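You operate a simulated robot arm through the tools that you are given. There is no shell and no other tool. Be economical: measure what you need, move in short steps, check, and stop when the job is done.

Carry out the task below with a simulated two-armed robot. There is one attempt and no reset: what you move stays moved.

JOB
Put the soap carton on the left end of the sink counter. Pick up the white brush head with one hand, pass it to the other hand and put it on the bare corner behind the machine. Do these in any order. Set down upright: soap carton.
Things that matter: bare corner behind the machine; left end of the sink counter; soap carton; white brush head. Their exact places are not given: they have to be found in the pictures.

Only the result counts: the job must be done as asked and must still hold three seconds after the hand-in. Knocking over, shifting, dropping, spilling or breaking anything else fails it.

ROBOT AND FRAMES
Two 7-joint arms with fingered hands on one trunk, on a base that drives. Base frame: it is fixed to the floor where the robot stands at the start and does not move with it; the origin is under the middle of the robot, x ahead of it, y to its left, z up. Readings come in cm, degrees, newtons and seconds.
The left shoulder is at the start at [13.9, 17, 108.2], the right one opposite. With the tool pointing down near the work surface each hand reaches from about 10 to 76 cm from the robot's upright axis, wherever it stands, measured 20 degrees to its own side. Places, roughly: bare corner behind the machine [-250, 70, 80]; left end of the sink counter (32x19 cm) [84, -156, 78]; white brush head (4x4x18 cm) [-20, -160, 70]. Payload 4 kg a hand.
The TCP of each hand is the grasp point between the finger pads, 2.6 cm short of the fingertips. In the tool frame z runs along the fingers and y along their closing line. Largest opening 13.2 cm; the body of the gripper starts 7.3 cm behind the TCP. The gripper is a hand of 4 fingers: y runs from the thumb to the fingers, the wrist lies at [0, 0, -22.4] in the tool frame, and closing takes about 1.5 s.
Orientation is told as [roll, pitch, yaw] about the base's x, y, z axes, in that order, counted from this pose: with the fingers straight down and closing along the base's y, the tool's x points along the base's -x, its y along +y and its z along -z.

CONTROLS
- The arms move only by the tool arm_command. It takes "left_plan", "right_plan" or both (then of equal length, played together; a hand with none holds still); each is a list of rows, each an object (a shift or turn left out is 0, a gripper value left out holds the last) with "translation": the shift along the base's x, y, z in units of 150 mm (1.0 is 150 mm), a list of three; "delta_rot": the turn, a rotation vector about the base's x, y, z in units of 45 degrees (1.0 is 45 degrees), a list of three. In form: [{"translation": [tx, ty, tz], "delta_rot": [ax, ay, az]}, ...]. A call has 1 to 8 rows; each row is the pose to reach, as a shift and turn from the pose commanded when the call began. "left_hand" and "right_hand" are, for a hand that has rows, the opening, from 0 (shut) to 1 (fully open), set as the call begins (left out, the last holds). A call with a number of a shift or a turn outside -1 to 1 is refused whole. A row lasts 0.2 s, in which the tool goes at most 5 cm and 8.6 degrees; a call with a longer step from one row to the next is refused whole, and so is a gripper value outside its range. A pose out of reach is approached as far as the arm can. The call stops where the force on the tool passes 40 N (or 10 N more than at its start, if that is more) or the arm is blocked; 0.2 s more then pass. The fingers move at their own pace (about 10.8 cm/s each) and stop on an object; they squeeze with about 26 N. The grip force told is the motor's: it shows also when the fingers shut on nothing. Time passes only in rows, and 0.2 s behind the last, so rows that repeat a pose let the fingers close. It gives the time, the measured TCP pose, the force on the tool (base axes), the opening and the grip force at its end, in the units of the frame above (readings bear some noise), with the torque about the TCP (base axes, N m) and any sound that the robot's microphone picked up, and new pictures: "views" is both (left out), scene, wrist or none (wrist: the cameras of the hands that moved).
- Cameras (640 x 400 px; columns grow to the right, rows downward): "scene" is now at [23.48, -0.29, 122.11]; the picture's right is [-0.02, -1.00, 0.00], its down [-0.87, 0.02, -0.50] and it looks along [0.49, -0.01, -0.87] (base axes); focal length 265 px, centre (320, 200). "left" rides on the left gripper at [-7.3, 0.6, -9.4] in its tool frame; the picture's right is [-0.08, -1.00, 0.00], its down [0.78, -0.06, -0.62] and it looks along [0.61, -0.05, 0.79] (tool axes); focal length 230 px, centre (320, 200). "right" rides on the right gripper at [7.3, 0.6, -9.4] in its tool frame; the picture's right is [-0.08, 1.00, 0.00], its down [-0.79, -0.06, -0.62] and it looks along [-0.61, -0.05, 0.79] (tool axes); focal length 230 px, centre (320, 200).
- raise_lower(by): slides the trunk up (or, below 0, down) by that many cm; the arms and the scene camera ride with it, the base frame stays. It gives what a move gives, with no picture.
- drive_base(legs): drives the robot by 1 to 6 legs, each [ahead, left, turn to the left] in cm, cm and degrees, along the robot's own axes; the way and the turn of a leg run together, so that a leg with both is an arc; at most 150 cm and 180 degrees a leg. The arms and the cameras ride along, it lands a little off, and it stops where it bumps. It gives what a move gives, and a new picture of the scene camera.
- curl_fingers(finger1, finger2, finger3, thumb_bend, hand): sets how far each is bent, from 0 (flat) to 100 (curled in); at 30 the hand is open as for a grip, at 70 the pads meet at the TCP. One left out holds its place. A second passes; each finger stops where it meets its share of the squeeze, and holds until it gets a number again. A gripper value or a shape takes the hand back. It gives what a move gives, with no picture; readings hold the bend of each and the force on the fingers (four entries, about 0 where the hand has none), thumb and palm.
- grasp_type(shape, hand): the hand has 4 fingers and takes this shape, open, in about a second: jaw (thumb against the fingers, like two jaws); tri (thumb and two fingers); tip (a fingertip pinch); poke (one finger out to press); point (the index stretched); flat (the hand flat); cup (the hand cupped); fist (a fist). The gripper value then closes the fingers along that shape, each until it touches; the sizes above hold for jaw. It gives what a move gives, with no picture.
- aim_head(pan, tilt): turns the head with the scene camera to pan (to the left, within 80 degrees either way) and tilt (down, from -29 to 69), counted from straight ahead of the robot. It gives what a move gives, and a new picture of the scene camera.
- point_at(camera, pixels): for up to 12 pixels [column, row] of the newest picture of that camera ("zoom" is the newest enlarged one), the place [x, y, z] in the base frame of the surface seen there, good to about 0.2 cm. The clock stands still meanwhile.
- enlarge(camera, box): a new picture of the part [left, top, right, bottom] of that camera's present view, enlarged. The clock stands still meanwhile.
- sign_off(): hands the job in; it is judged then, once.

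Keep the steps short. Do not move on a guess: measure, check each grasp and each placing, and mend mistakes. In all there are 110 turns and 260 pictures (those below and enlarged ones count). Leave the grippers open and the arms clear of the work at the hand-in unless told otherwise, and finish with a single line.

The tools are called after "Emit:" as name(argument=value, ...) on one line, values as JSON. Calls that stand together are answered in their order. arm_command: Moves the arms, as the interface text tells. Its arguments: {"type":"object","properties":{"left_plan":{"type":"array","items":{"type":"object","properties":{"translation":{"type":"array","items":{"type":"number"}},"delta_rot":{"type":"array","items":{"type":"number"}}}}},"left_hand":{"type":"number"},"right_plan":{"type":"array","items":{"type":"object","properties":{"translation":{"type":"array","items":{"type":"number"}},"delta_rot":{"type":"array","items":{"type":"number"}}}}},"right_hand":{"type":"number"},"views":{"type":"string","enum":["both","scene","wrist","none"]}},"required":[]} The other tools are called the same way: raise_lower (by) slides the trunk up or down; grasp_type (shape, hand) gives the hand a shape; curl_fingers (finger1, finger2, finger3, thumb_bend, hand) moves the fingers one by one; drive_base (legs) drives the base; aim_head (pan, tilt) turns the head that bears the scene camera; point_at (camera, pixels) gives the place of the surface under pixels of a picture; enlarge (camera, box) takes an enlarged picture of a part of a camera's view; sign_off () hands the job in.

At the start:

```text
t: 0.0
left_tcp_pos: [60.99, 19.93, 83.98]
left_ee_rot: [0.0, 0.0, 0.0]
left_contact_force: [0.0, -0.2, 0.1]
left_moment: [0.0, 0.02, 0.03]
left_width: 13.16
left_grip_force: 0.0
left_shape: jaw
left_bend: [30.0, 30.0, 30.0, 30.0]
left_finger forces: [0.1, 0.1, 0.0, 0.0, 0.0, 0.0]
right_tcp_pos: [32.26, -21.67, 66.68]
right_ee_rot: [0.1, 0.0, 0.0]
right_contact_force: [0.4, -0.2, 0.5]
right_moment: [0.01, 0.03, 0.01]
right_width: 13.15
right_grip_force: 0.1
right_shape: jaw
right_bend: [30.0, 30.0, 30.0, 30.0]
right_finger forces: [0.1, 0.1, 0.1, 0.1, 0.0, 0.0]
trunk travel left (down, up): [-10.0, 25.1]
robot x, y, heading: [0.06, -0.2, 0.1]
head pan, tilt: [-1.4, 60.3]
```

scene: 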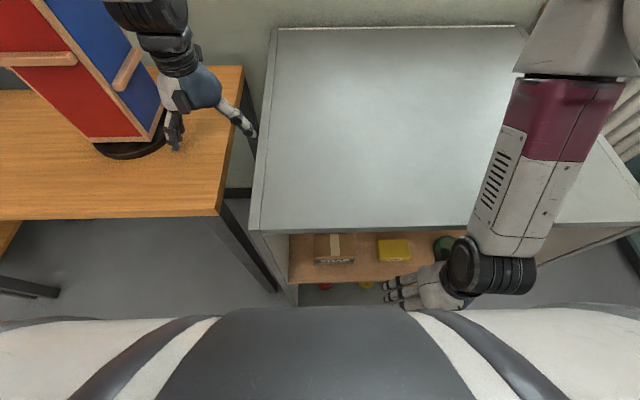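
right: 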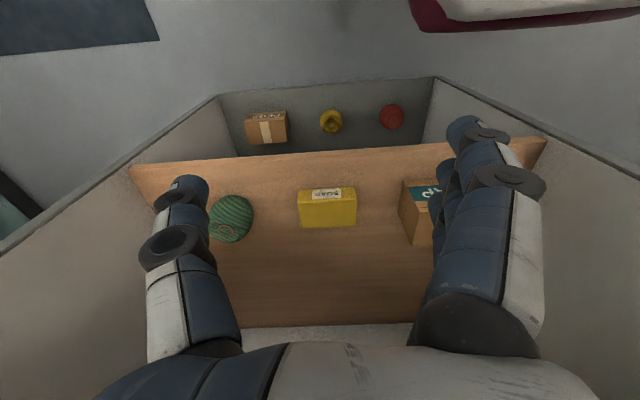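
left: 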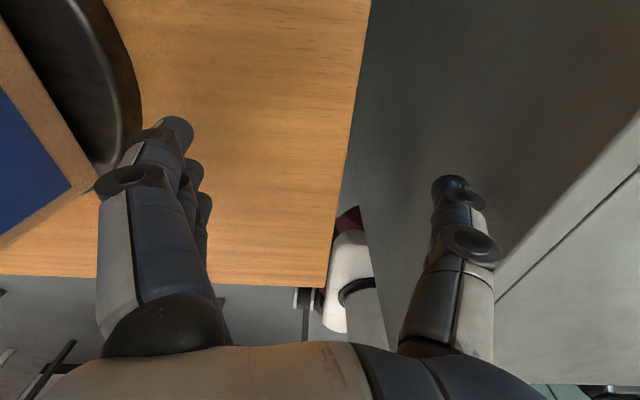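

I see a cabinet ahead with boxes on its shelves, one of them labelled "SOAP". I'll enlarge the right wrist view and the scene view to read the labels.

Emit:
enlarge(camera="right", box=[180, 80, 460, 255])

Emit:
enlarge(camera="scene", box=[270, 220, 470, 310])

Emit:
point_at(camera="right", pixels=[[327, 194], [327, 210], [300, 226], [357, 226], [231, 217], [405, 210], [270, 127], [331, 120], [392, 117], [300, 300], [300, 150]])

Emit:
point_at(camera="scene", pixels=[[280, 28], [515, 27], [255, 228], [335, 262], [395, 245], [395, 257], [160, 180], [60, 215]])

```text
2.29 times, centred on (320, 168) of right
```

zoom: 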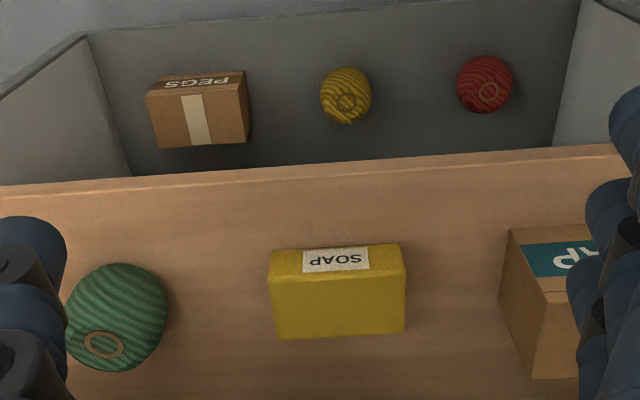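

```text
3.20 times, centred on (370, 265) of scene
```

zoom: 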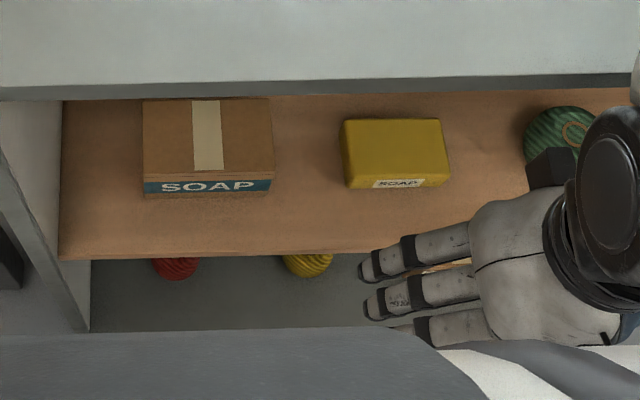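

```text
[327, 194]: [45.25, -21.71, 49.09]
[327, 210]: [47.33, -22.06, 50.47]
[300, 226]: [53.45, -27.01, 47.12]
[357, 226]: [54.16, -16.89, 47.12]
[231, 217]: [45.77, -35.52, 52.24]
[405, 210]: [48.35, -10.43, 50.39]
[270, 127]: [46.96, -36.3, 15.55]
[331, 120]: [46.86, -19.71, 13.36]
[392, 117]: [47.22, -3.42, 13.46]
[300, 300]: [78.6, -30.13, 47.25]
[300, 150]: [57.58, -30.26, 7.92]
```

```text
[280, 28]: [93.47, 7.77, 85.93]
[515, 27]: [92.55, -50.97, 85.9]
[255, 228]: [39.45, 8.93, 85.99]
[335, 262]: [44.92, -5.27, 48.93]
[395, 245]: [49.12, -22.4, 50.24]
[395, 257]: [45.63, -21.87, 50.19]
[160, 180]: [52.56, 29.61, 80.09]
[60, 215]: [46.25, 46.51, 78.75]
```

The brown SOAP carton and a yellow SOAP block both sit on the upper shelf (z about 47), and a PEGS carton is below. Next I'll look round the room by turning the head.

Emit:
aim_head(pan=-78, tilt=25)

Emit:
aim_head(pan=-35, tilt=20)

Emit:
aim_head(pan=75, tilt=20)

```text
t: 1.5
left_tcp_pos: [60.95, 19.96, 84.04]
left_ee_rot: [0.0, 0.1, 0.0]
left_contact_force: [-0.2, -0.6, -0.5]
left_moment: [0.01, 0.03, 0.04]
left_width: 13.19
left_grip_force: 0.1
left_shape: jaw
left_bend: [30.0, 30.0, 30.0, 30.0]
left_finger forces: [0.0, 0.1, 0.1, 0.0, 0.1, 0.0]
right_tcp_pos: [32.28, -21.64, 66.82]
right_ee_rot: [0.0, 0.0, 0.0]
right_contact_force: [0.0, 0.0, 0.3]
right_moment: [-0.04, -0.02, 0.02]
right_width: 13.18
right_grip_force: 0.1
right_shape: jaw
right_bend: [30.0, 30.0, 30.0, 30.0]
right_finger forces: [0.0, 0.0, 0.0, 0.0, 0.1, 0.0]
trunk travel left (down, up): [-10.0, 25.1]
robot x, y, heading: [0.01, -0.07, 0.1]
head pan, tilt: [-78.0, 25.0]
```

scene: 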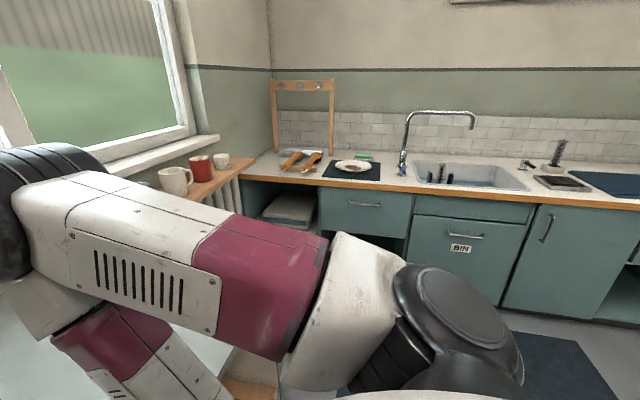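

```text
t: 2.6
left_tcp_pos: [61.04, 19.92, 83.81]
left_ee_rot: [0.0, 0.0, 0.0]
left_contact_force: [0.1, 0.0, 0.4]
left_moment: [0.04, 0.01, 0.03]
left_width: 13.16
left_grip_force: 0.0
left_shape: jaw
left_bend: [30.0, 30.0, 30.0, 30.0]
left_finger forces: [0.0, 0.1, 0.0, 0.0, 0.0, 0.0]
right_tcp_pos: [32.22, -21.68, 66.81]
right_ee_rot: [0.0, 0.0, 0.0]
right_contact_force: [-0.3, 1.0, 0.3]
right_moment: [0.0, -0.01, -0.01]
right_width: 13.2
right_grip_force: 0.0
right_shape: jaw
right_bend: [30.0, 30.0, 30.0, 30.0]
right_finger forces: [0.0, 0.0, 0.0, 0.0, 0.0, 0.0]
trunk travel left (down, up): [-10.0, 25.1]
robot x, y, heading: [-0.23, -0.46, -0.1]
head pan, tilt: [-35.0, 20.0]
```

scene: 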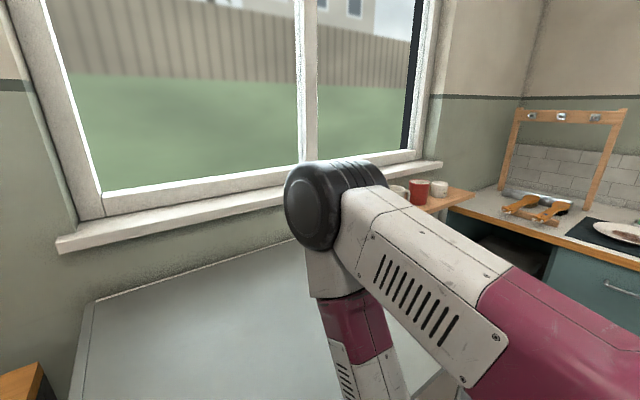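

```text
t: 4.5
left_tcp_pos: [61.04, 19.88, 84.03]
left_ee_rot: [-0.1, 0.0, 0.1]
left_contact_force: [0.0, -0.3, -0.4]
left_moment: [-0.01, 0.0, -0.02]
left_width: 13.18
left_grip_force: 0.1
left_shape: jaw
left_bend: [30.0, 30.0, 30.0, 30.0]
left_finger forces: [0.0, 0.0, 0.0, 0.0, 0.0, 0.0]
right_tcp_pos: [32.43, -21.73, 66.72]
right_ee_rot: [0.0, 0.0, 0.0]
right_contact_force: [-0.2, -0.7, -0.5]
right_moment: [-0.05, 0.0, 0.01]
right_width: 13.19
right_grip_force: 0.1
right_shape: jaw
right_bend: [30.0, 30.0, 30.0, 30.0]
right_finger forces: [0.0, 0.0, 0.0, 0.0, 0.1, 0.0]
trunk travel left (down, up): [-10.0, 25.1]
robot x, y, heading: [0.26, -0.14, -0.1]
head pan, tilt: [75.0, 20.0]
```

scene: 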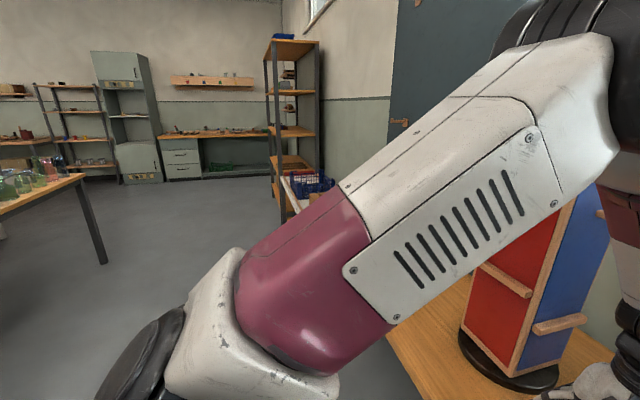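

I'll look back at the shelf to measure the brown carton precisely.

Emit:
aim_head(pan=-5, tilt=66)

Emit:
enlarge(camera="scene", box=[270, 170, 470, 295])

```text
t: 6.0
left_tcp_pos: [61.06, 19.93, 84.0]
left_ee_rot: [0.0, 0.0, -0.1]
left_contact_force: [0.4, 0.2, 0.1]
left_moment: [0.02, 0.01, 0.03]
left_width: 13.16
left_grip_force: 0.0
left_shape: jaw
left_bend: [30.0, 30.0, 30.0, 30.0]
left_finger forces: [0.1, 0.1, 0.0, 0.0, 0.0, 0.0]
right_tcp_pos: [32.31, -21.79, 66.69]
right_ee_rot: [0.0, 0.0, 0.1]
right_contact_force: [0.0, 0.0, 0.2]
right_moment: [0.0, 0.03, 0.05]
right_width: 13.17
right_grip_force: 0.0
right_shape: jaw
right_bend: [30.0, 30.0, 30.0, 30.0]
right_finger forces: [0.1, 0.0, 0.1, 0.0, 0.0, 0.0]
trunk travel left (down, up): [-10.0, 25.1]
robot x, y, heading: [0.13, 0.07, 0.1]
head pan, tilt: [-5.0, 66.0]
```

scene: 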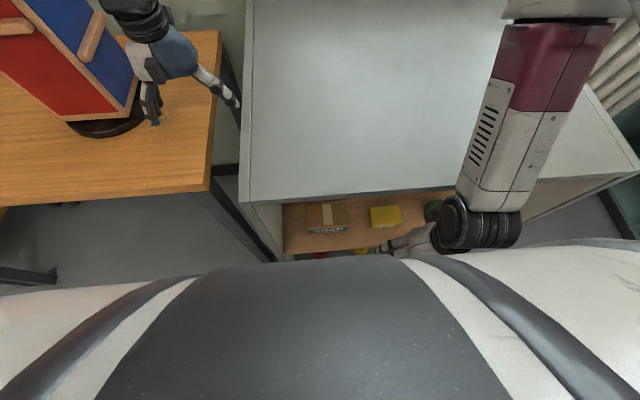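

```text
3.20 times, centred on (370, 232) of scene
```

zoom: 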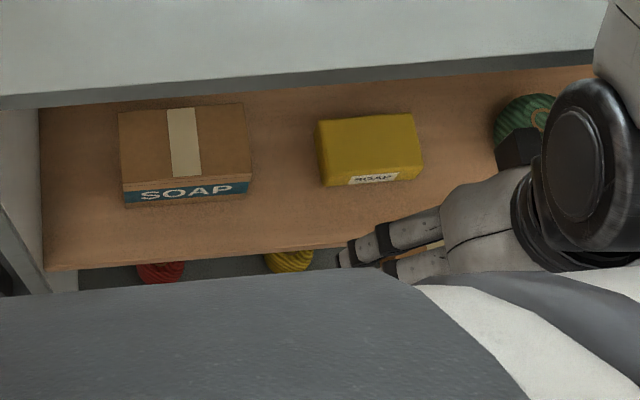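

Emit:
point_at(camera="zoom", pixels=[[125, 182], [247, 174], [125, 204], [246, 191], [121, 116], [242, 107], [185, 130], [45, 200], [45, 262], [340, 245], [20, 107], [45, 115]])

```text
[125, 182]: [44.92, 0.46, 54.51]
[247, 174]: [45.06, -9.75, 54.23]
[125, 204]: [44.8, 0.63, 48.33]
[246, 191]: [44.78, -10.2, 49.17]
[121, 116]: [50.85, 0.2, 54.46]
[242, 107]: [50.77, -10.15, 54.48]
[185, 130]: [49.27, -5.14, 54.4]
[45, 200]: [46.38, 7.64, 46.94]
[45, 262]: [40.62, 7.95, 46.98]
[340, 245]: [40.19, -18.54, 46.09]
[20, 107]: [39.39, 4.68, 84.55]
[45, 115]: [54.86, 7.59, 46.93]
```

The carton spans x 45–51, y −10.2 to 0.6 and z 47–54.5, standing on the shelf under the cabinet top. I'll grasp it with the right hand tilted 45° forward. First I'll back off 14 cm to give the arm room.

Emit:
drive_base(legs=[[-14, 0, 0]])

```text
t: 7.3
left_tcp_pos: [47.23, 19.89, 83.91]
left_ee_rot: [0.0, 0.0, 0.0]
left_contact_force: [-0.4, -0.3, -0.2]
left_moment: [0.03, 0.02, 0.01]
left_width: 13.18
left_grip_force: 0.0
left_shape: jaw
left_bend: [30.0, 30.0, 30.0, 30.0]
left_finger forces: [0.0, 0.1, 0.1, 0.1, 0.0, 0.0]
right_tcp_pos: [18.42, -21.91, 66.87]
right_ee_rot: [0.0, 0.0, -0.1]
right_contact_force: [-0.1, -0.5, 0.0]
right_moment: [0.02, -0.02, 0.01]
right_width: 13.18
right_grip_force: 0.2
right_shape: jaw
right_bend: [30.0, 30.0, 30.0, 30.0]
right_finger forces: [0.1, 0.0, 0.0, 0.0, 0.0, 0.1]
trunk travel left (down, up): [-10.0, 25.1]
robot x, y, heading: [-14.06, -0.04, 0.0]
head pan, tilt: [-5.0, 66.0]
```

scene: 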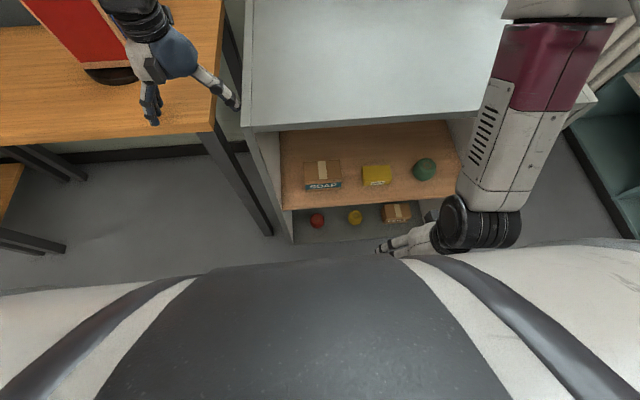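

The carton is fully visible now. I'll swing the right hand in front of it, tilting the tool 45° forward.

Emit:
arm_command(right_plan=[{"translation": [0.13, 0.16, 0.05], "delta_rot": [0, -0.167, 0]}, {"translation": [0.26, 0.33, 0.05], "delta_rot": [0, -0.333, 0]}, {"translation": [0.39, 0.5, 0], "delta_rot": [0, -0.5, 0]}, {"translation": [0.52, 0.67, -0.1], "delta_rot": [0, -0.667, 0]}, {"translation": [0.65, 0.83, -0.2], "delta_rot": [0, -0.833, 0]}, {"translation": [0.75, 1.0, -0.3], "delta_rot": [0, -1, 0]}], right_hand=1)

```text
t: 8.9
left_tcp_pos: [47.23, 19.81, 83.98]
left_ee_rot: [0.0, 0.0, 0.0]
left_contact_force: [-0.3, 0.3, 0.1]
left_moment: [0.04, -0.01, -0.01]
left_width: 13.18
left_grip_force: 0.1
left_shape: jaw
left_bend: [30.0, 30.0, 30.0, 30.0]
left_finger forces: [0.0, 0.0, 0.1, 0.0, 0.0, 0.0]
right_tcp_pos: [31.94, -9.65, 62.63]
right_ee_rot: [0.1, -45.9, -6.2]
right_contact_force: [-0.2, -0.4, -1.1]
right_moment: [-0.01, 0.03, -0.02]
right_width: 13.19
right_grip_force: 0.0
right_shape: jaw
right_bend: [30.0, 30.0, 30.0, 30.0]
right_finger forces: [0.1, 0.0, 0.0, 0.1, 0.1, 0.0]
right hand out of reach, approached as far as the arm can: row 1
trunk travel left (down, up): [-10.0, 25.1]
robot x, y, heading: [-13.7, 0.36, -0.2]
head pan, tilt: [-5.0, 66.0]
stopped in row 6 (right hand): the arm was blocked; the commanded pose is now the measured one
```

scene: 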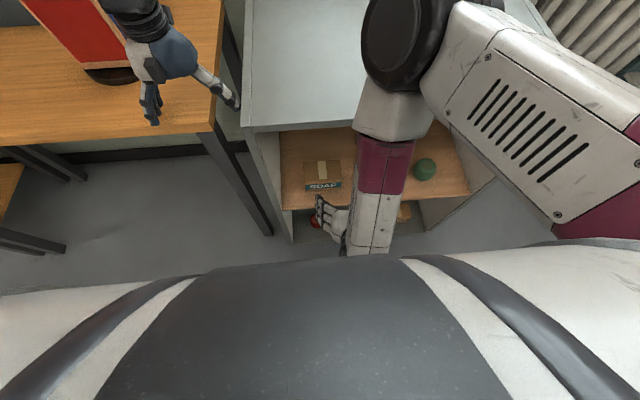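
right: 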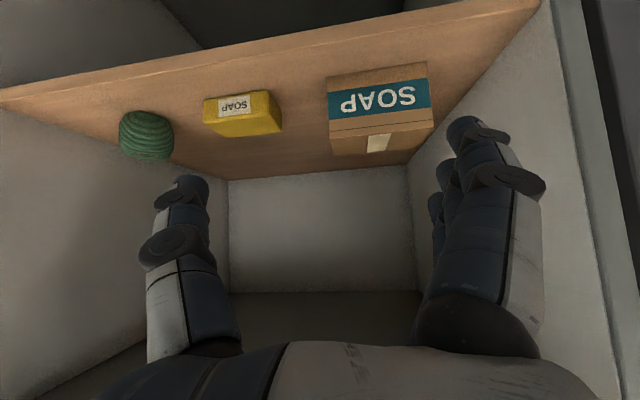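

The wrist got blocked near my body because the elbow is folded over the cabinet. Backing the base off a further 18 cm will unfold the arm.

Emit:
drive_base(legs=[[-18, 0, 0]])

```text
t: 10.4
left_tcp_pos: [28.96, 20.09, 84.08]
left_ee_rot: [0.0, 0.0, 0.2]
left_contact_force: [0.6, -0.5, 0.6]
left_moment: [-0.04, -0.02, 0.02]
left_width: 13.17
left_grip_force: 0.1
left_shape: jaw
left_bend: [30.0, 30.0, 30.0, 30.0]
left_finger forces: [0.0, 0.1, 0.0, 0.1, 0.0, 0.1]
right_tcp_pos: [13.77, -9.4, 62.54]
right_ee_rot: [0.2, -46.0, -6.0]
right_contact_force: [0.2, 0.2, 0.9]
right_moment: [-0.01, -0.01, -0.01]
right_width: 13.18
right_grip_force: 0.1
right_shape: jaw
right_bend: [30.0, 30.0, 30.0, 30.0]
right_finger forces: [0.0, 0.0, 0.1, 0.1, 0.0, 0.0]
trunk travel left (down, up): [-10.0, 25.1]
robot x, y, heading: [-31.71, -0.18, 0.2]
head pan, tilt: [-5.0, 66.0]
```

scene: 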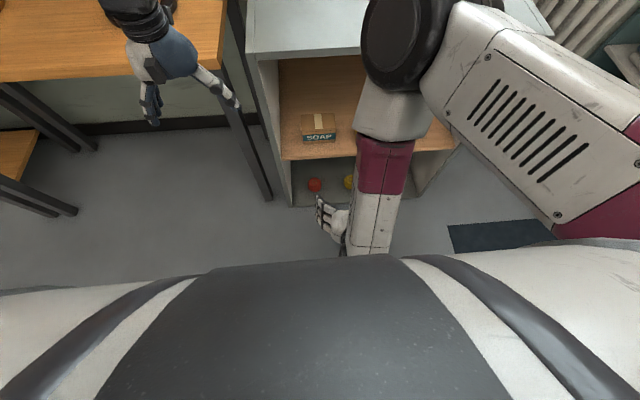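

Now I'll bring the hand ahead toward the carton, fixing the yaw (−6°) on the way.

Emit:
arm_command(right_plan=[{"translation": [0.2, 0.06, 0], "delta_rot": [0, 0, 0.03]}, {"translation": [0.4, 0.12, 0], "delta_rot": [0, 0, 0.06]}, {"translation": [0.6, 0.18, -0.05], "delta_rot": [0, 0, 0.09]}, {"translation": [0.8, 0.24, -0.15], "delta_rot": [0, 0, 0.12]}, {"translation": [1.0, 0.3, -0.25], "delta_rot": [0, 0, 0.133]}, {"translation": [1.0, 0.3, -0.25], "delta_rot": [0, 0, 0.133]}])

```text
t: 12.0
left_tcp_pos: [29.0, 20.08, 83.95]
left_ee_rot: [0.0, 0.1, 0.0]
left_contact_force: [0.6, -0.2, 0.0]
left_moment: [0.0, -0.01, 0.0]
left_width: 13.18
left_grip_force: 0.1
left_shape: jaw
left_bend: [30.0, 30.0, 30.0, 30.0]
left_finger forces: [0.0, 0.0, 0.0, 0.1, 0.0, 0.0]
right_tcp_pos: [30.96, -9.33, 58.94]
right_ee_rot: [0.5, -46.2, -5.8]
right_contact_force: [-0.2, -0.1, -0.2]
right_moment: [-0.01, -0.03, -0.02]
right_width: 13.19
right_grip_force: 0.0
right_shape: jaw
right_bend: [30.0, 30.0, 30.0, 30.0]
right_finger forces: [0.0, 0.0, 0.0, 0.0, 0.0, 0.0]
trunk travel left (down, up): [-10.0, 25.1]
robot x, y, heading: [-32.11, 0.15, 0.2]
head pan, tilt: [-5.0, 66.0]
stopped in row 6 (right hand): the arm was blocked; the commanded pose is now the measured one
```

scene: 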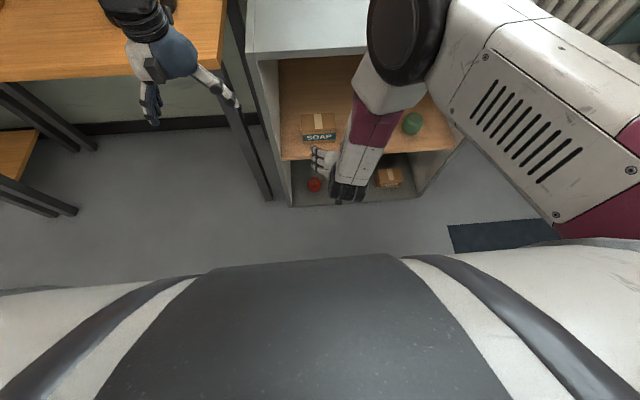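
right: 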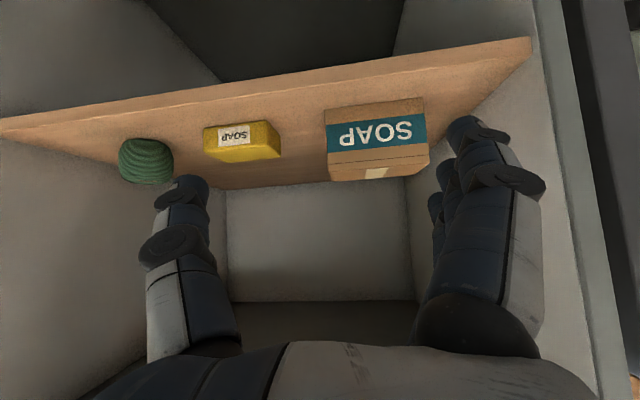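

The arm is at a joint limit when reaching toward the middle. I'll shift the base 13 cm to the left so that the carton lies on the right arm's own side.

Emit:
drive_base(legs=[[0, 13, 0]])

Emit:
arm_command(right_plan=[{"translation": [0, -0.12, 0], "delta_rot": [0, 0, 0.07]}, {"translation": [0, -0.3, 0], "delta_rot": [0, 0, 0.13]}, {"translation": [0, -0.45, 0], "delta_rot": [0, 0, 0.13]}, {"translation": [0, -0.45, 0], "delta_rot": [0, 0, 0.13]}])

```text
t: 13.8
left_tcp_pos: [29.03, 33.18, 83.97]
left_ee_rot: [0.1, -0.1, 0.3]
left_contact_force: [0.6, 0.7, 0.4]
left_moment: [-0.04, 0.03, 0.0]
left_width: 13.2
left_grip_force: 0.1
left_shape: jaw
left_bend: [30.0, 30.0, 30.0, 30.0]
left_finger forces: [0.1, 0.0, 0.1, 0.0, 0.0, 0.1]
right_tcp_pos: [30.96, 3.76, 59.1]
right_ee_rot: [0.4, -46.3, -5.6]
right_contact_force: [-0.7, 0.0, 0.3]
right_moment: [0.01, 0.01, -0.02]
right_width: 13.19
right_grip_force: 0.0
right_shape: jaw
right_bend: [30.0, 30.0, 30.0, 30.0]
right_finger forces: [0.1, 0.0, 0.1, 0.0, 0.0, 0.0]
trunk travel left (down, up): [-10.0, 25.1]
robot x, y, heading: [-32.33, 12.85, 0.3]
head pan, tilt: [-5.0, 66.0]
```

scene: 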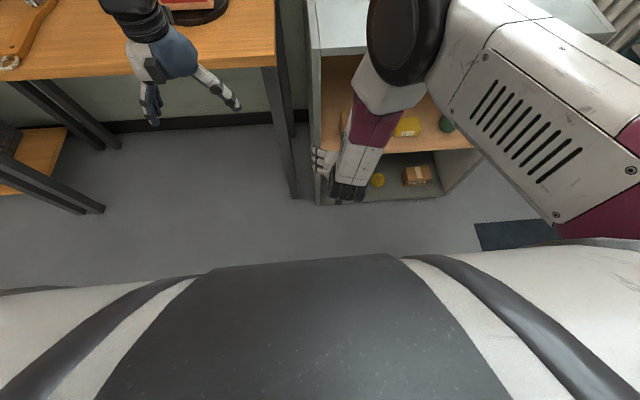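

```text
t: 14.8
left_tcp_pos: [28.9, 33.08, 84.11]
left_ee_rot: [0.0, 0.0, 0.3]
left_contact_force: [-1.1, 0.8, -0.5]
left_moment: [-0.01, -0.05, -0.01]
left_width: 13.17
left_grip_force: 0.0
left_shape: jaw
left_bend: [30.0, 30.0, 30.0, 30.0]
left_finger forces: [0.1, 0.0, 0.1, 0.0, 0.1, 0.1]
right_tcp_pos: [30.84, -3.08, 58.87]
right_ee_rot: [0.5, -46.3, 0.3]
right_contact_force: [0.5, -0.8, -0.4]
right_moment: [0.04, 0.0, 0.01]
right_width: 13.15
right_grip_force: 0.0
right_shape: jaw
right_bend: [30.0, 30.0, 30.0, 30.0]
right_finger forces: [0.0, 0.1, 0.1, 0.0, 0.1, 0.0]
trunk travel left (down, up): [-10.0, 25.1]
robot x, y, heading: [-31.87, 12.91, 0.3]
head pan, tilt: [-5.0, 66.0]
```

scene: 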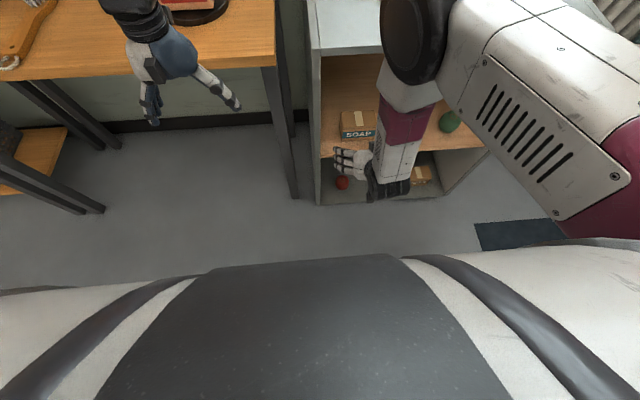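
right: 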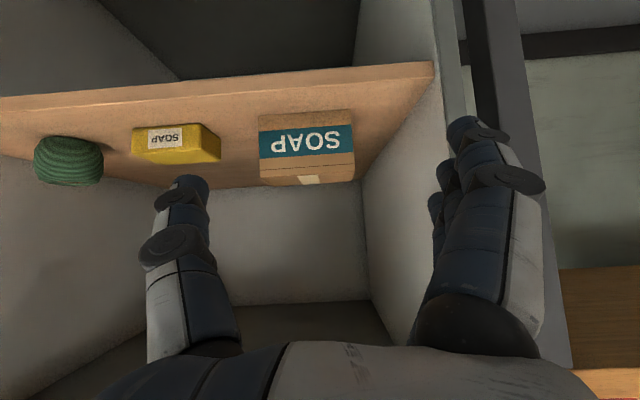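

The hand is free now, with its centre near y −3. Before going under the cabinet top I'll measure the elbow and forearm to check clearance to the top's front edge (x 39, z 86).

Emit:
point_at(camera="scene", pixels=[[405, 90], [410, 40], [400, 120], [395, 160], [388, 50], [340, 40], [460, 20], [357, 120], [357, 133]])

Emit:
point_at(camera="right", pixels=[[262, 180], [354, 178], [308, 180], [306, 142], [260, 116], [350, 112]])

```text
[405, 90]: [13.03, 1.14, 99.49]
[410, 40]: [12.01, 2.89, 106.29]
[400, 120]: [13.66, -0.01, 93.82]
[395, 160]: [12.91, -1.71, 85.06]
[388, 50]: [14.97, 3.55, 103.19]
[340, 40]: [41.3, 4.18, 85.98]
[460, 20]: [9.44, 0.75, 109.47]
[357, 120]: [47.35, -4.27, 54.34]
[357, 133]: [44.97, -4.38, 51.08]
```

```text
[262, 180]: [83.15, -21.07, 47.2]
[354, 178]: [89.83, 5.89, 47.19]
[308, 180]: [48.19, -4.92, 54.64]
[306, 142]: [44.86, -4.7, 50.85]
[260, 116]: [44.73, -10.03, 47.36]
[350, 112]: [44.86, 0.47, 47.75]
```

The elbow is well back at x≈13, and the carton's centre is y −4.8. I'll advance in line with it and check before straddling.

Emit:
arm_command(right_plan=[{"translation": [0.0, -0.115, 0]}, {"translation": [0.2, -0.115, -0.05]}, {"translation": [0.4, -0.115, -0.12]}, {"translation": [0.6, -0.115, -0.2]}, {"translation": [0.6, -0.115, -0.2]}], views="wrist")

```text
t: 16.0
left_tcp_pos: [28.99, 33.02, 84.03]
left_ee_rot: [0.0, 0.1, 0.3]
left_contact_force: [-1.0, -0.3, -0.1]
left_moment: [0.04, 0.0, 0.05]
left_width: 13.2
left_grip_force: 0.1
left_shape: jaw
left_bend: [30.0, 30.0, 30.0, 30.0]
left_finger forces: [0.1, 0.0, 0.0, 0.0, 0.0, 0.0]
right_tcp_pos: [40.07, -4.86, 55.77]
right_ee_rot: [0.4, -46.3, 0.1]
right_contact_force: [0.4, 0.2, 0.5]
right_moment: [0.01, 0.02, 0.03]
right_width: 13.18
right_grip_force: 0.1
right_shape: jaw
right_bend: [30.0, 30.0, 30.0, 30.0]
right_finger forces: [0.0, 0.0, 0.1, 0.0, 0.0, 0.0]
trunk travel left (down, up): [-10.0, 25.1]
robot x, y, heading: [-31.69, 13.22, 0.1]
head pan, tilt: [-5.0, 66.0]
```

right: 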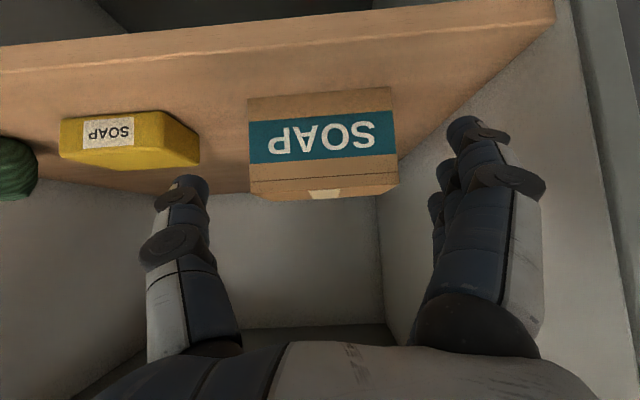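

It is well centred (carton columns 250–397, fingers 200 and 445). I'll advance 8 cm and down 3.3 cm to straddle it.

Emit:
arm_command(right_plan=[{"translation": [0.14, 0, -0.06]}, {"translation": [0.28, 0, -0.12]}, {"translation": [0.42, 0, -0.18]}, {"translation": [0.53, 0, -0.22]}, {"translation": [0.53, 0, -0.22]}])

```text
t: 17.2
left_tcp_pos: [28.97, 33.2, 84.0]
left_ee_rot: [0.0, -0.1, 0.4]
left_contact_force: [0.1, -0.5, 0.6]
left_moment: [-0.02, -0.01, 0.01]
left_width: 13.19
left_grip_force: 0.1
left_shape: jaw
left_bend: [30.0, 30.0, 30.0, 30.0]
left_finger forces: [0.0, 0.0, 0.1, 0.0, 0.1, 0.1]
right_tcp_pos: [47.88, -4.95, 52.69]
right_ee_rot: [0.4, -46.3, 0.3]
right_contact_force: [-0.5, 0.4, 1.1]
right_moment: [0.03, -0.02, 0.0]
right_width: 13.2
right_grip_force: 0.0
right_shape: jaw
right_bend: [30.0, 30.0, 30.0, 30.0]
right_finger forces: [0.0, 1.3, 0.0, 0.0, 0.7, 0.0]
trunk travel left (down, up): [-10.0, 25.1]
robot x, y, heading: [-31.57, 12.59, 0.4]
head pan, tilt: [-5.0, 66.0]
```

scene: 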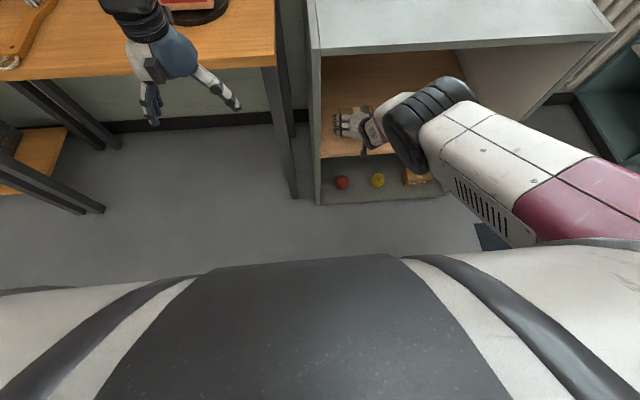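
right: 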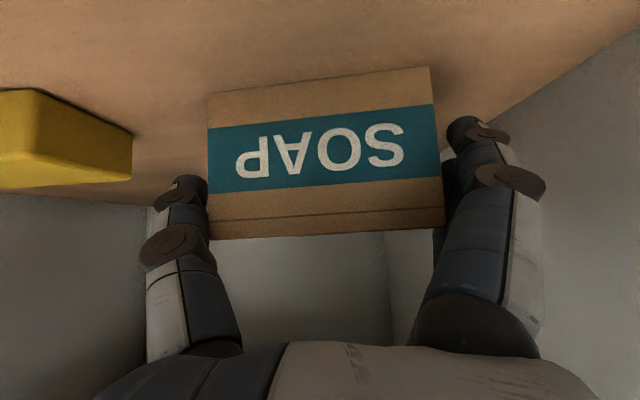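

The carton is between the fingers. I'll close the hand.

Emit:
arm_command(right_plan=[{"translation": [0, 0, 0]}, {"translation": [0, 0, 0]}, {"translation": [0, 0, 0]}, {"translation": [0, 0, 0]}, {"translation": [0, 0, 0]}, {"translation": [0, 0, 0]}, {"translation": [0, 0, 0]}], right_hand=0, views="wrist")

```text
t: 18.8
left_tcp_pos: [28.97, 33.08, 84.05]
left_ee_rot: [-0.1, 0.0, 0.3]
left_contact_force: [-0.1, 0.3, 0.0]
left_moment: [-0.01, 0.0, -0.02]
left_width: 13.2
left_grip_force: 0.0
left_shape: jaw
left_bend: [30.0, 30.0, 30.0, 30.0]
left_finger forces: [0.0, 0.0, 0.1, 0.0, 0.0, 0.1]
right_tcp_pos: [47.84, -4.85, 52.76]
right_ee_rot: [0.5, -46.4, 0.4]
right_contact_force: [-0.7, -1.1, -0.2]
right_moment: [0.03, -0.04, -0.03]
right_width: 11.13
right_grip_force: 25.9
right_shape: jaw
right_bend: [59.0, 42.0, 56.0, 54.0]
right_finger forces: [8.4, 11.9, 8.4, 0.0, 29.1, 0.0]
trunk travel left (down, up): [-10.0, 25.1]
robot x, y, heading: [-31.95, 12.81, 0.4]
head pan, tilt: [-5.0, 66.0]
```

right: 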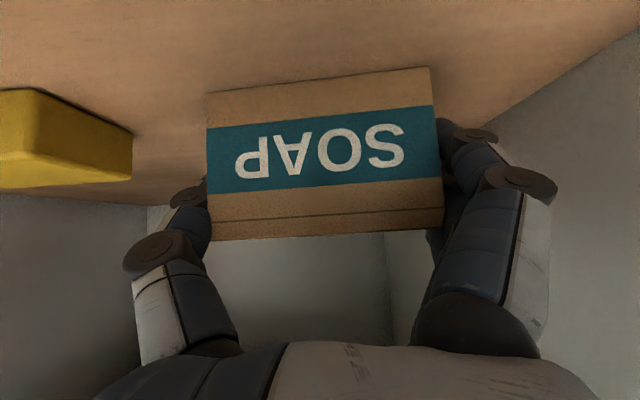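

The grip is solid (11.1 cm, 26 N). I'll lift 6 cm and check.

Emit:
arm_command(right_plan=[{"translation": [0, 0, 0.08]}, {"translation": [0, 0, 0.2]}, {"translation": [0, 0, 0.4]}, {"translation": [0, 0, 0.4]}])

```text
t: 19.8
left_tcp_pos: [28.93, 33.23, 83.84]
left_ee_rot: [0.1, 0.0, 0.2]
left_contact_force: [-0.6, -0.8, 0.5]
left_moment: [0.02, 0.01, 0.01]
left_width: 13.21
left_grip_force: 0.0
left_shape: jaw
left_bend: [30.0, 30.0, 30.0, 30.0]
left_finger forces: [0.1, 0.1, 0.0, 0.0, 0.0, 0.0]
right_tcp_pos: [47.87, -4.77, 58.7]
right_ee_rot: [0.3, -46.2, 0.1]
right_contact_force: [-0.4, 0.2, -1.8]
right_moment: [-0.04, 0.01, 0.0]
right_width: 11.16
right_grip_force: 26.2
right_shape: jaw
right_bend: [59.0, 42.0, 56.0, 54.0]
right_finger forces: [8.4, 11.8, 8.3, 0.1, 29.0, 0.1]
trunk travel left (down, up): [-10.0, 25.1]
robot x, y, heading: [-32.27, 12.63, 0.3]
head pan, tilt: [-5.0, 66.0]
```

scene: 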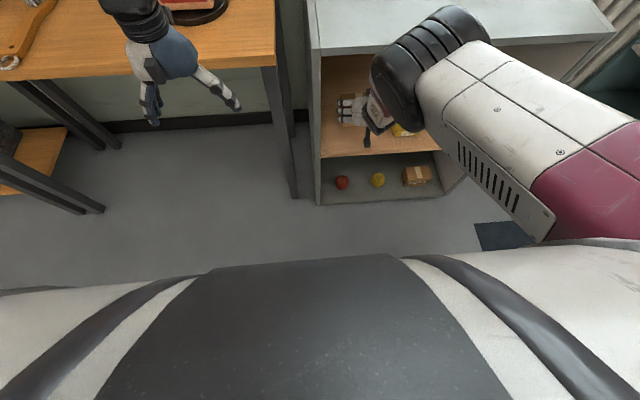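
right: 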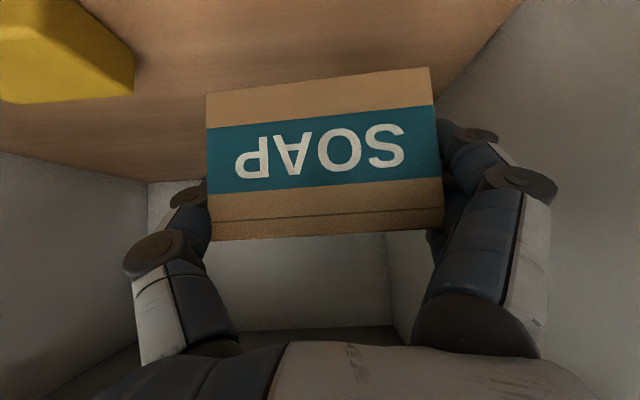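

The carton is lifted and held. Before backing out I'll check to both sides behind me.

Emit:
aim_head(pan=80, tilt=30)

Emit:
aim_head(pan=-80, tilt=30)

```text
t: 21.4
left_tcp_pos: [28.92, 33.13, 83.96]
left_ee_rot: [-0.1, 0.0, 0.4]
left_contact_force: [-0.6, -0.1, 0.1]
left_moment: [0.01, -0.01, -0.02]
left_width: 13.12
left_grip_force: 0.0
left_shape: jaw
left_bend: [30.0, 30.0, 30.0, 30.0]
left_finger forces: [0.0, 0.0, 0.0, 0.0, 0.0, 0.1]
right_tcp_pos: [48.03, -4.74, 58.79]
right_ee_rot: [0.4, -46.3, 0.2]
right_contact_force: [0.3, 0.2, -1.6]
right_moment: [-0.01, 0.06, -0.01]
right_width: 11.11
right_grip_force: 26.0
right_shape: jaw
right_bend: [59.0, 42.0, 56.0, 54.0]
right_finger forces: [8.3, 11.7, 8.4, 0.1, 29.0, 0.0]
trunk travel left (down, up): [-10.0, 25.1]
robot x, y, heading: [-32.06, 12.86, 0.2]
head pan, tilt: [80.0, 30.0]
```

scene: 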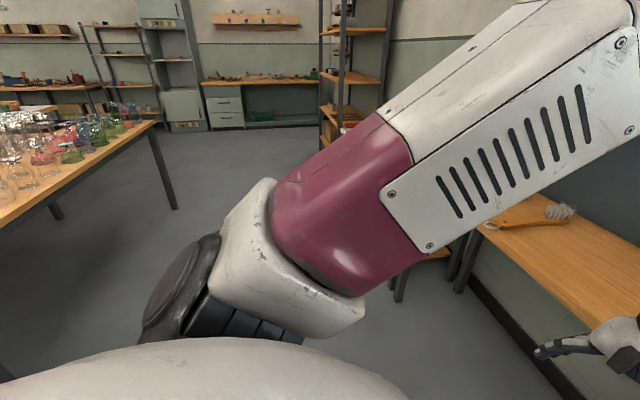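

```text
t: 23.9
left_tcp_pos: [28.9, 33.06, 83.96]
left_ee_rot: [0.0, 0.0, 0.4]
left_contact_force: [-0.4, -0.8, -0.4]
left_moment: [0.0, -0.02, 0.03]
left_width: 13.17
left_grip_force: 0.0
left_shape: jaw
left_bend: [30.0, 30.0, 30.0, 30.0]
left_finger forces: [0.0, 0.0, 0.0, 0.1, 0.0, 0.0]
right_tcp_pos: [47.99, -4.85, 58.8]
right_ee_rot: [0.5, -46.3, 0.2]
right_contact_force: [-0.1, -0.9, -1.9]
right_moment: [0.03, 0.03, -0.01]
right_width: 11.12
right_grip_force: 26.2
right_shape: jaw
right_bend: [59.0, 42.0, 56.0, 54.0]
right_finger forces: [8.4, 11.7, 8.3, 0.1, 29.0, 0.1]
trunk travel left (down, up): [-10.0, 25.1]
robot x, y, heading: [-32.18, 12.57, 0.4]
head pan, tilt: [-80.0, 30.0]
```

scene: 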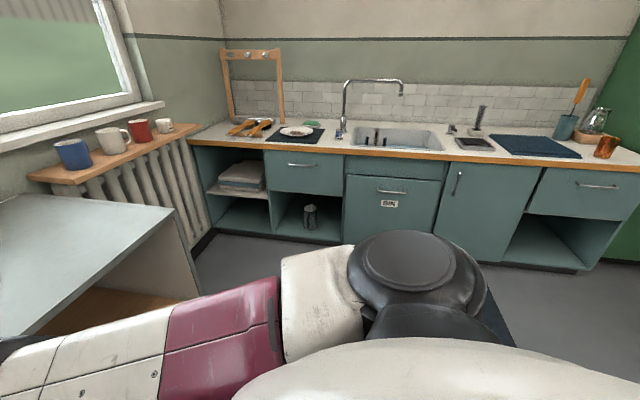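

The counter is in view. I'll enlarge it to find its left end and the brush head, and measure the points in this picture.

Emit:
enlarge(camera="scene", box=[170, 40, 450, 215])

Emit:
enlarge(camera="scene", box=[420, 70, 640, 207])

Emit:
point_at(camera="scene", pixels=[[193, 140], [215, 125], [228, 122], [240, 138], [250, 130], [297, 131], [310, 140], [380, 135], [200, 145], [475, 132], [480, 145], [325, 150]])

```text
2.29 times, centred on (310, 128) of scene
```

zoom: 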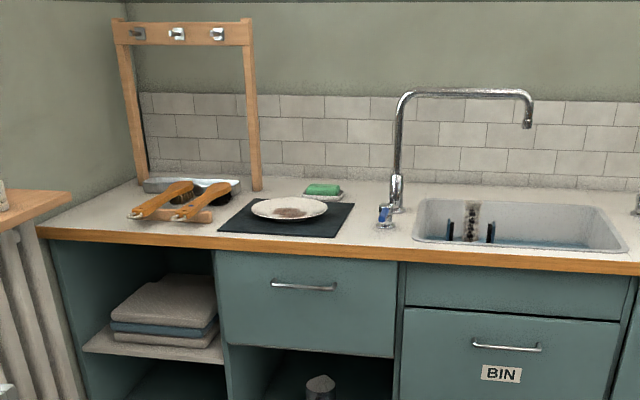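

```text
2.91 times, centred on (530, 138) of scene
```

zoom: 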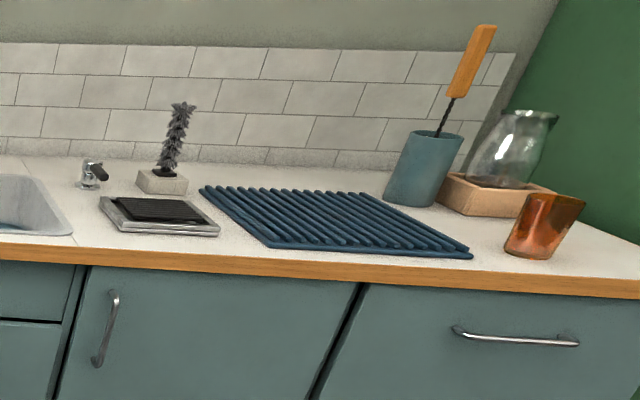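

```text
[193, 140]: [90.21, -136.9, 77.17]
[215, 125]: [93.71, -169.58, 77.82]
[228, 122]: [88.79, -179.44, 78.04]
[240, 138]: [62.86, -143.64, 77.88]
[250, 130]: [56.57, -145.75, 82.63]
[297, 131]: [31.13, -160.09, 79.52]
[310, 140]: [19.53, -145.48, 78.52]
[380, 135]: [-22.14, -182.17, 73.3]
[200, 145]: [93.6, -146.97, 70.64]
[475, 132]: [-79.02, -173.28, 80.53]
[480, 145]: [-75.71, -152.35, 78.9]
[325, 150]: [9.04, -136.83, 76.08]
```

The target spot is the free counter area near [84,-156] in front of the wooden frame, and the brush head stands in the sink. Next I need the location of the glass table behind-left before backing out.

Emit:
aim_head(pan=80, tilt=30)

Emit:
point_at(camera="scene", pixels=[[153, 124], [10, 215], [176, 205], [540, 212], [483, 230], [600, 340], [30, 350]])

```text
t: 26.3
left_tcp_pos: [29.11, 33.2, 83.96]
left_ee_rot: [0.0, 0.1, 0.3]
left_contact_force: [-0.2, -0.2, 0.1]
left_moment: [0.0, 0.01, 0.01]
left_width: 13.19
left_grip_force: 0.1
left_shape: jaw
left_bend: [30.0, 30.0, 30.0, 30.0]
left_finger forces: [0.1, 0.1, 0.0, 0.1, 0.0, 0.0]
right_tcp_pos: [47.89, -4.93, 58.69]
right_ee_rot: [0.5, -46.3, 0.1]
right_contact_force: [-0.1, -0.8, -1.0]
right_moment: [-0.02, 0.03, 0.0]
right_width: 11.12
right_grip_force: 26.2
right_shape: jaw
right_bend: [59.0, 42.0, 56.0, 54.0]
right_finger forces: [8.4, 11.8, 8.2, 0.1, 29.0, 0.1]
trunk travel left (down, up): [-10.0, 25.1]
robot x, y, heading: [-31.89, 12.4, 0.4]
head pan, tilt: [80.0, 30.0]
```

scene: 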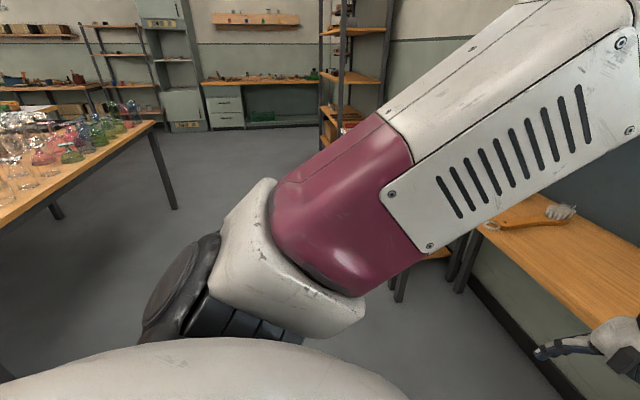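

```text
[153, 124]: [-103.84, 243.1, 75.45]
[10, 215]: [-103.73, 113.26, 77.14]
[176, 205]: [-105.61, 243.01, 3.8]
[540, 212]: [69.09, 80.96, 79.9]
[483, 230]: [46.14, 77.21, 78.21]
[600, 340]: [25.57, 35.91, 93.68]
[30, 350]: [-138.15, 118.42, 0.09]
```

The glass table's edge is at x −104, so backing out 22 cm to x≈−54 is safe. I'll do it.

Emit:
drive_base(legs=[[-22, 0, 0]])

Emit:
raise_lower(by=25)

Emit:
aim_head(pan=-45, tilt=45)

```text
t: 28.0
left_tcp_pos: [6.76, 32.8, 84.06]
left_ee_rot: [-0.1, 0.0, 0.2]
left_contact_force: [-0.6, 0.7, 0.5]
left_moment: [0.01, 0.0, -0.02]
left_width: 13.17
left_grip_force: 0.0
left_shape: jaw
left_bend: [30.0, 30.0, 30.0, 30.0]
left_finger forces: [0.0, 0.0, 0.0, 0.0, 0.1, 0.0]
right_tcp_pos: [25.57, -5.12, 58.84]
right_ee_rot: [0.5, -46.3, 0.0]
right_contact_force: [0.8, -0.4, -0.7]
right_moment: [-0.03, 0.03, 0.01]
right_width: 11.15
right_grip_force: 26.1
right_shape: jaw
right_bend: [59.0, 42.0, 56.0, 54.0]
right_finger forces: [8.4, 11.8, 8.3, 0.1, 28.9, 0.0]
trunk travel left (down, up): [-10.0, 25.1]
robot x, y, heading: [-54.21, 12.99, -0.1]
head pan, tilt: [80.0, 30.0]
```

scene: 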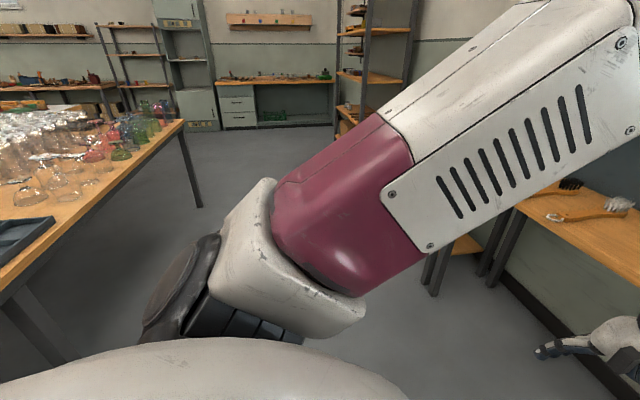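

```text
t: 30.6
left_tcp_pos: [6.7, 32.88, 108.96]
left_ee_rot: [0.1, 0.0, 0.2]
left_contact_force: [0.8, -0.1, 0.6]
left_moment: [0.0, 0.0, -0.02]
left_width: 13.18
left_grip_force: 0.1
left_shape: jaw
left_bend: [30.0, 30.0, 30.0, 30.0]
left_finger forces: [0.0, 0.1, 0.1, 0.0, 0.0, 0.0]
right_tcp_pos: [27.5, -5.23, 90.53]
right_ee_rot: [0.4, -51.4, 0.1]
right_contact_force: [-0.8, 0.5, -1.8]
right_moment: [0.02, 0.02, -0.02]
right_width: 11.09
right_grip_force: 25.8
right_shape: jaw
right_bend: [59.0, 42.0, 56.0, 55.0]
right_finger forces: [8.3, 10.8, 7.9, 0.1, 27.4, 0.1]
trunk travel left (down, up): [-35.0, 0.1]
robot x, y, heading: [-54.28, 12.82, 0.2]
head pan, tilt: [80.0, 30.0]
```

```text
t: 32.7
left_tcp_pos: [6.93, 32.86, 109.0]
left_ee_rot: [0.0, 0.0, 0.2]
left_contact_force: [0.5, 0.1, -0.8]
left_moment: [0.01, 0.01, -0.01]
left_width: 13.17
left_grip_force: 0.0
left_shape: jaw
left_bend: [30.0, 30.0, 30.0, 30.0]
left_finger forces: [0.0, 0.0, 0.0, 0.0, 0.0, 0.1]
right_tcp_pos: [27.54, -5.22, 90.46]
right_ee_rot: [0.4, -51.3, 0.1]
right_contact_force: [-0.1, 0.4, -1.5]
right_moment: [0.0, 0.02, 0.01]
right_width: 11.12
right_grip_force: 26.1
right_shape: jaw
right_bend: [59.0, 42.0, 56.0, 55.0]
right_finger forces: [8.3, 11.0, 7.9, 0.0, 27.4, 0.0]
trunk travel left (down, up): [-35.0, 0.1]
robot x, y, heading: [-54.1, 12.71, 0.2]
head pan, tilt: [-45.0, 45.0]
```

scene: 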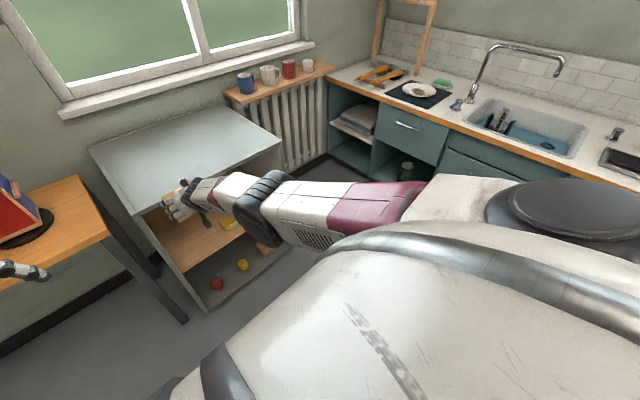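

The right hand rose more than the trunk did and pitched to −51°. I'll check the carton in the hand and measure the room layout.

Emit:
enlarge(camera="right", box=[0, 0, 640, 400])

Emit:
point_at(camera="scene", pixels=[[276, 141], [212, 107], [200, 205], [225, 92], [330, 68], [245, 92], [308, 70], [330, 160], [395, 92], [355, 68], [180, 310], [200, 205]])

Emit:
enlarge(camera="scene", box=[310, 0, 630, 200])

```text
1.00 times, centred on (320, 200) of right (not enlarged: the box is as wide or as high as the picture)
```

zoom: 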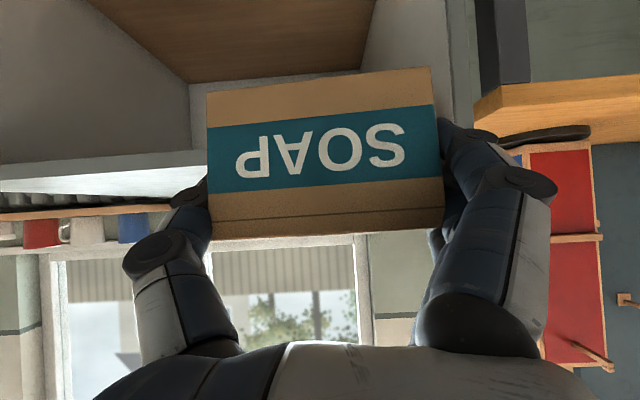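

```text
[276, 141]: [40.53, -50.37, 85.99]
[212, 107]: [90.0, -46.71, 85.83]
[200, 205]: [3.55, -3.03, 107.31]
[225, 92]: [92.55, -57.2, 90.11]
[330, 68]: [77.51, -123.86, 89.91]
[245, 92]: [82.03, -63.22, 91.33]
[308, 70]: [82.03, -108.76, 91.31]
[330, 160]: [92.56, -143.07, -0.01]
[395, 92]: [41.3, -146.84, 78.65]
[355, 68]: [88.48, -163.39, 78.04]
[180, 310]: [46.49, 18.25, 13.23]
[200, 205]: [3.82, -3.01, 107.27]
```

```text
2.00 times, centred on (470, 100) of scene
```

zoom: 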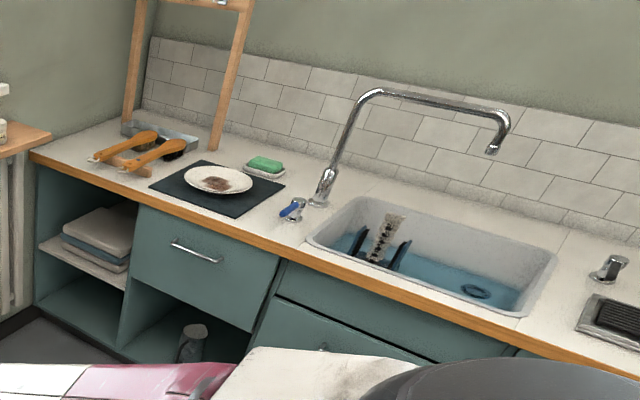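

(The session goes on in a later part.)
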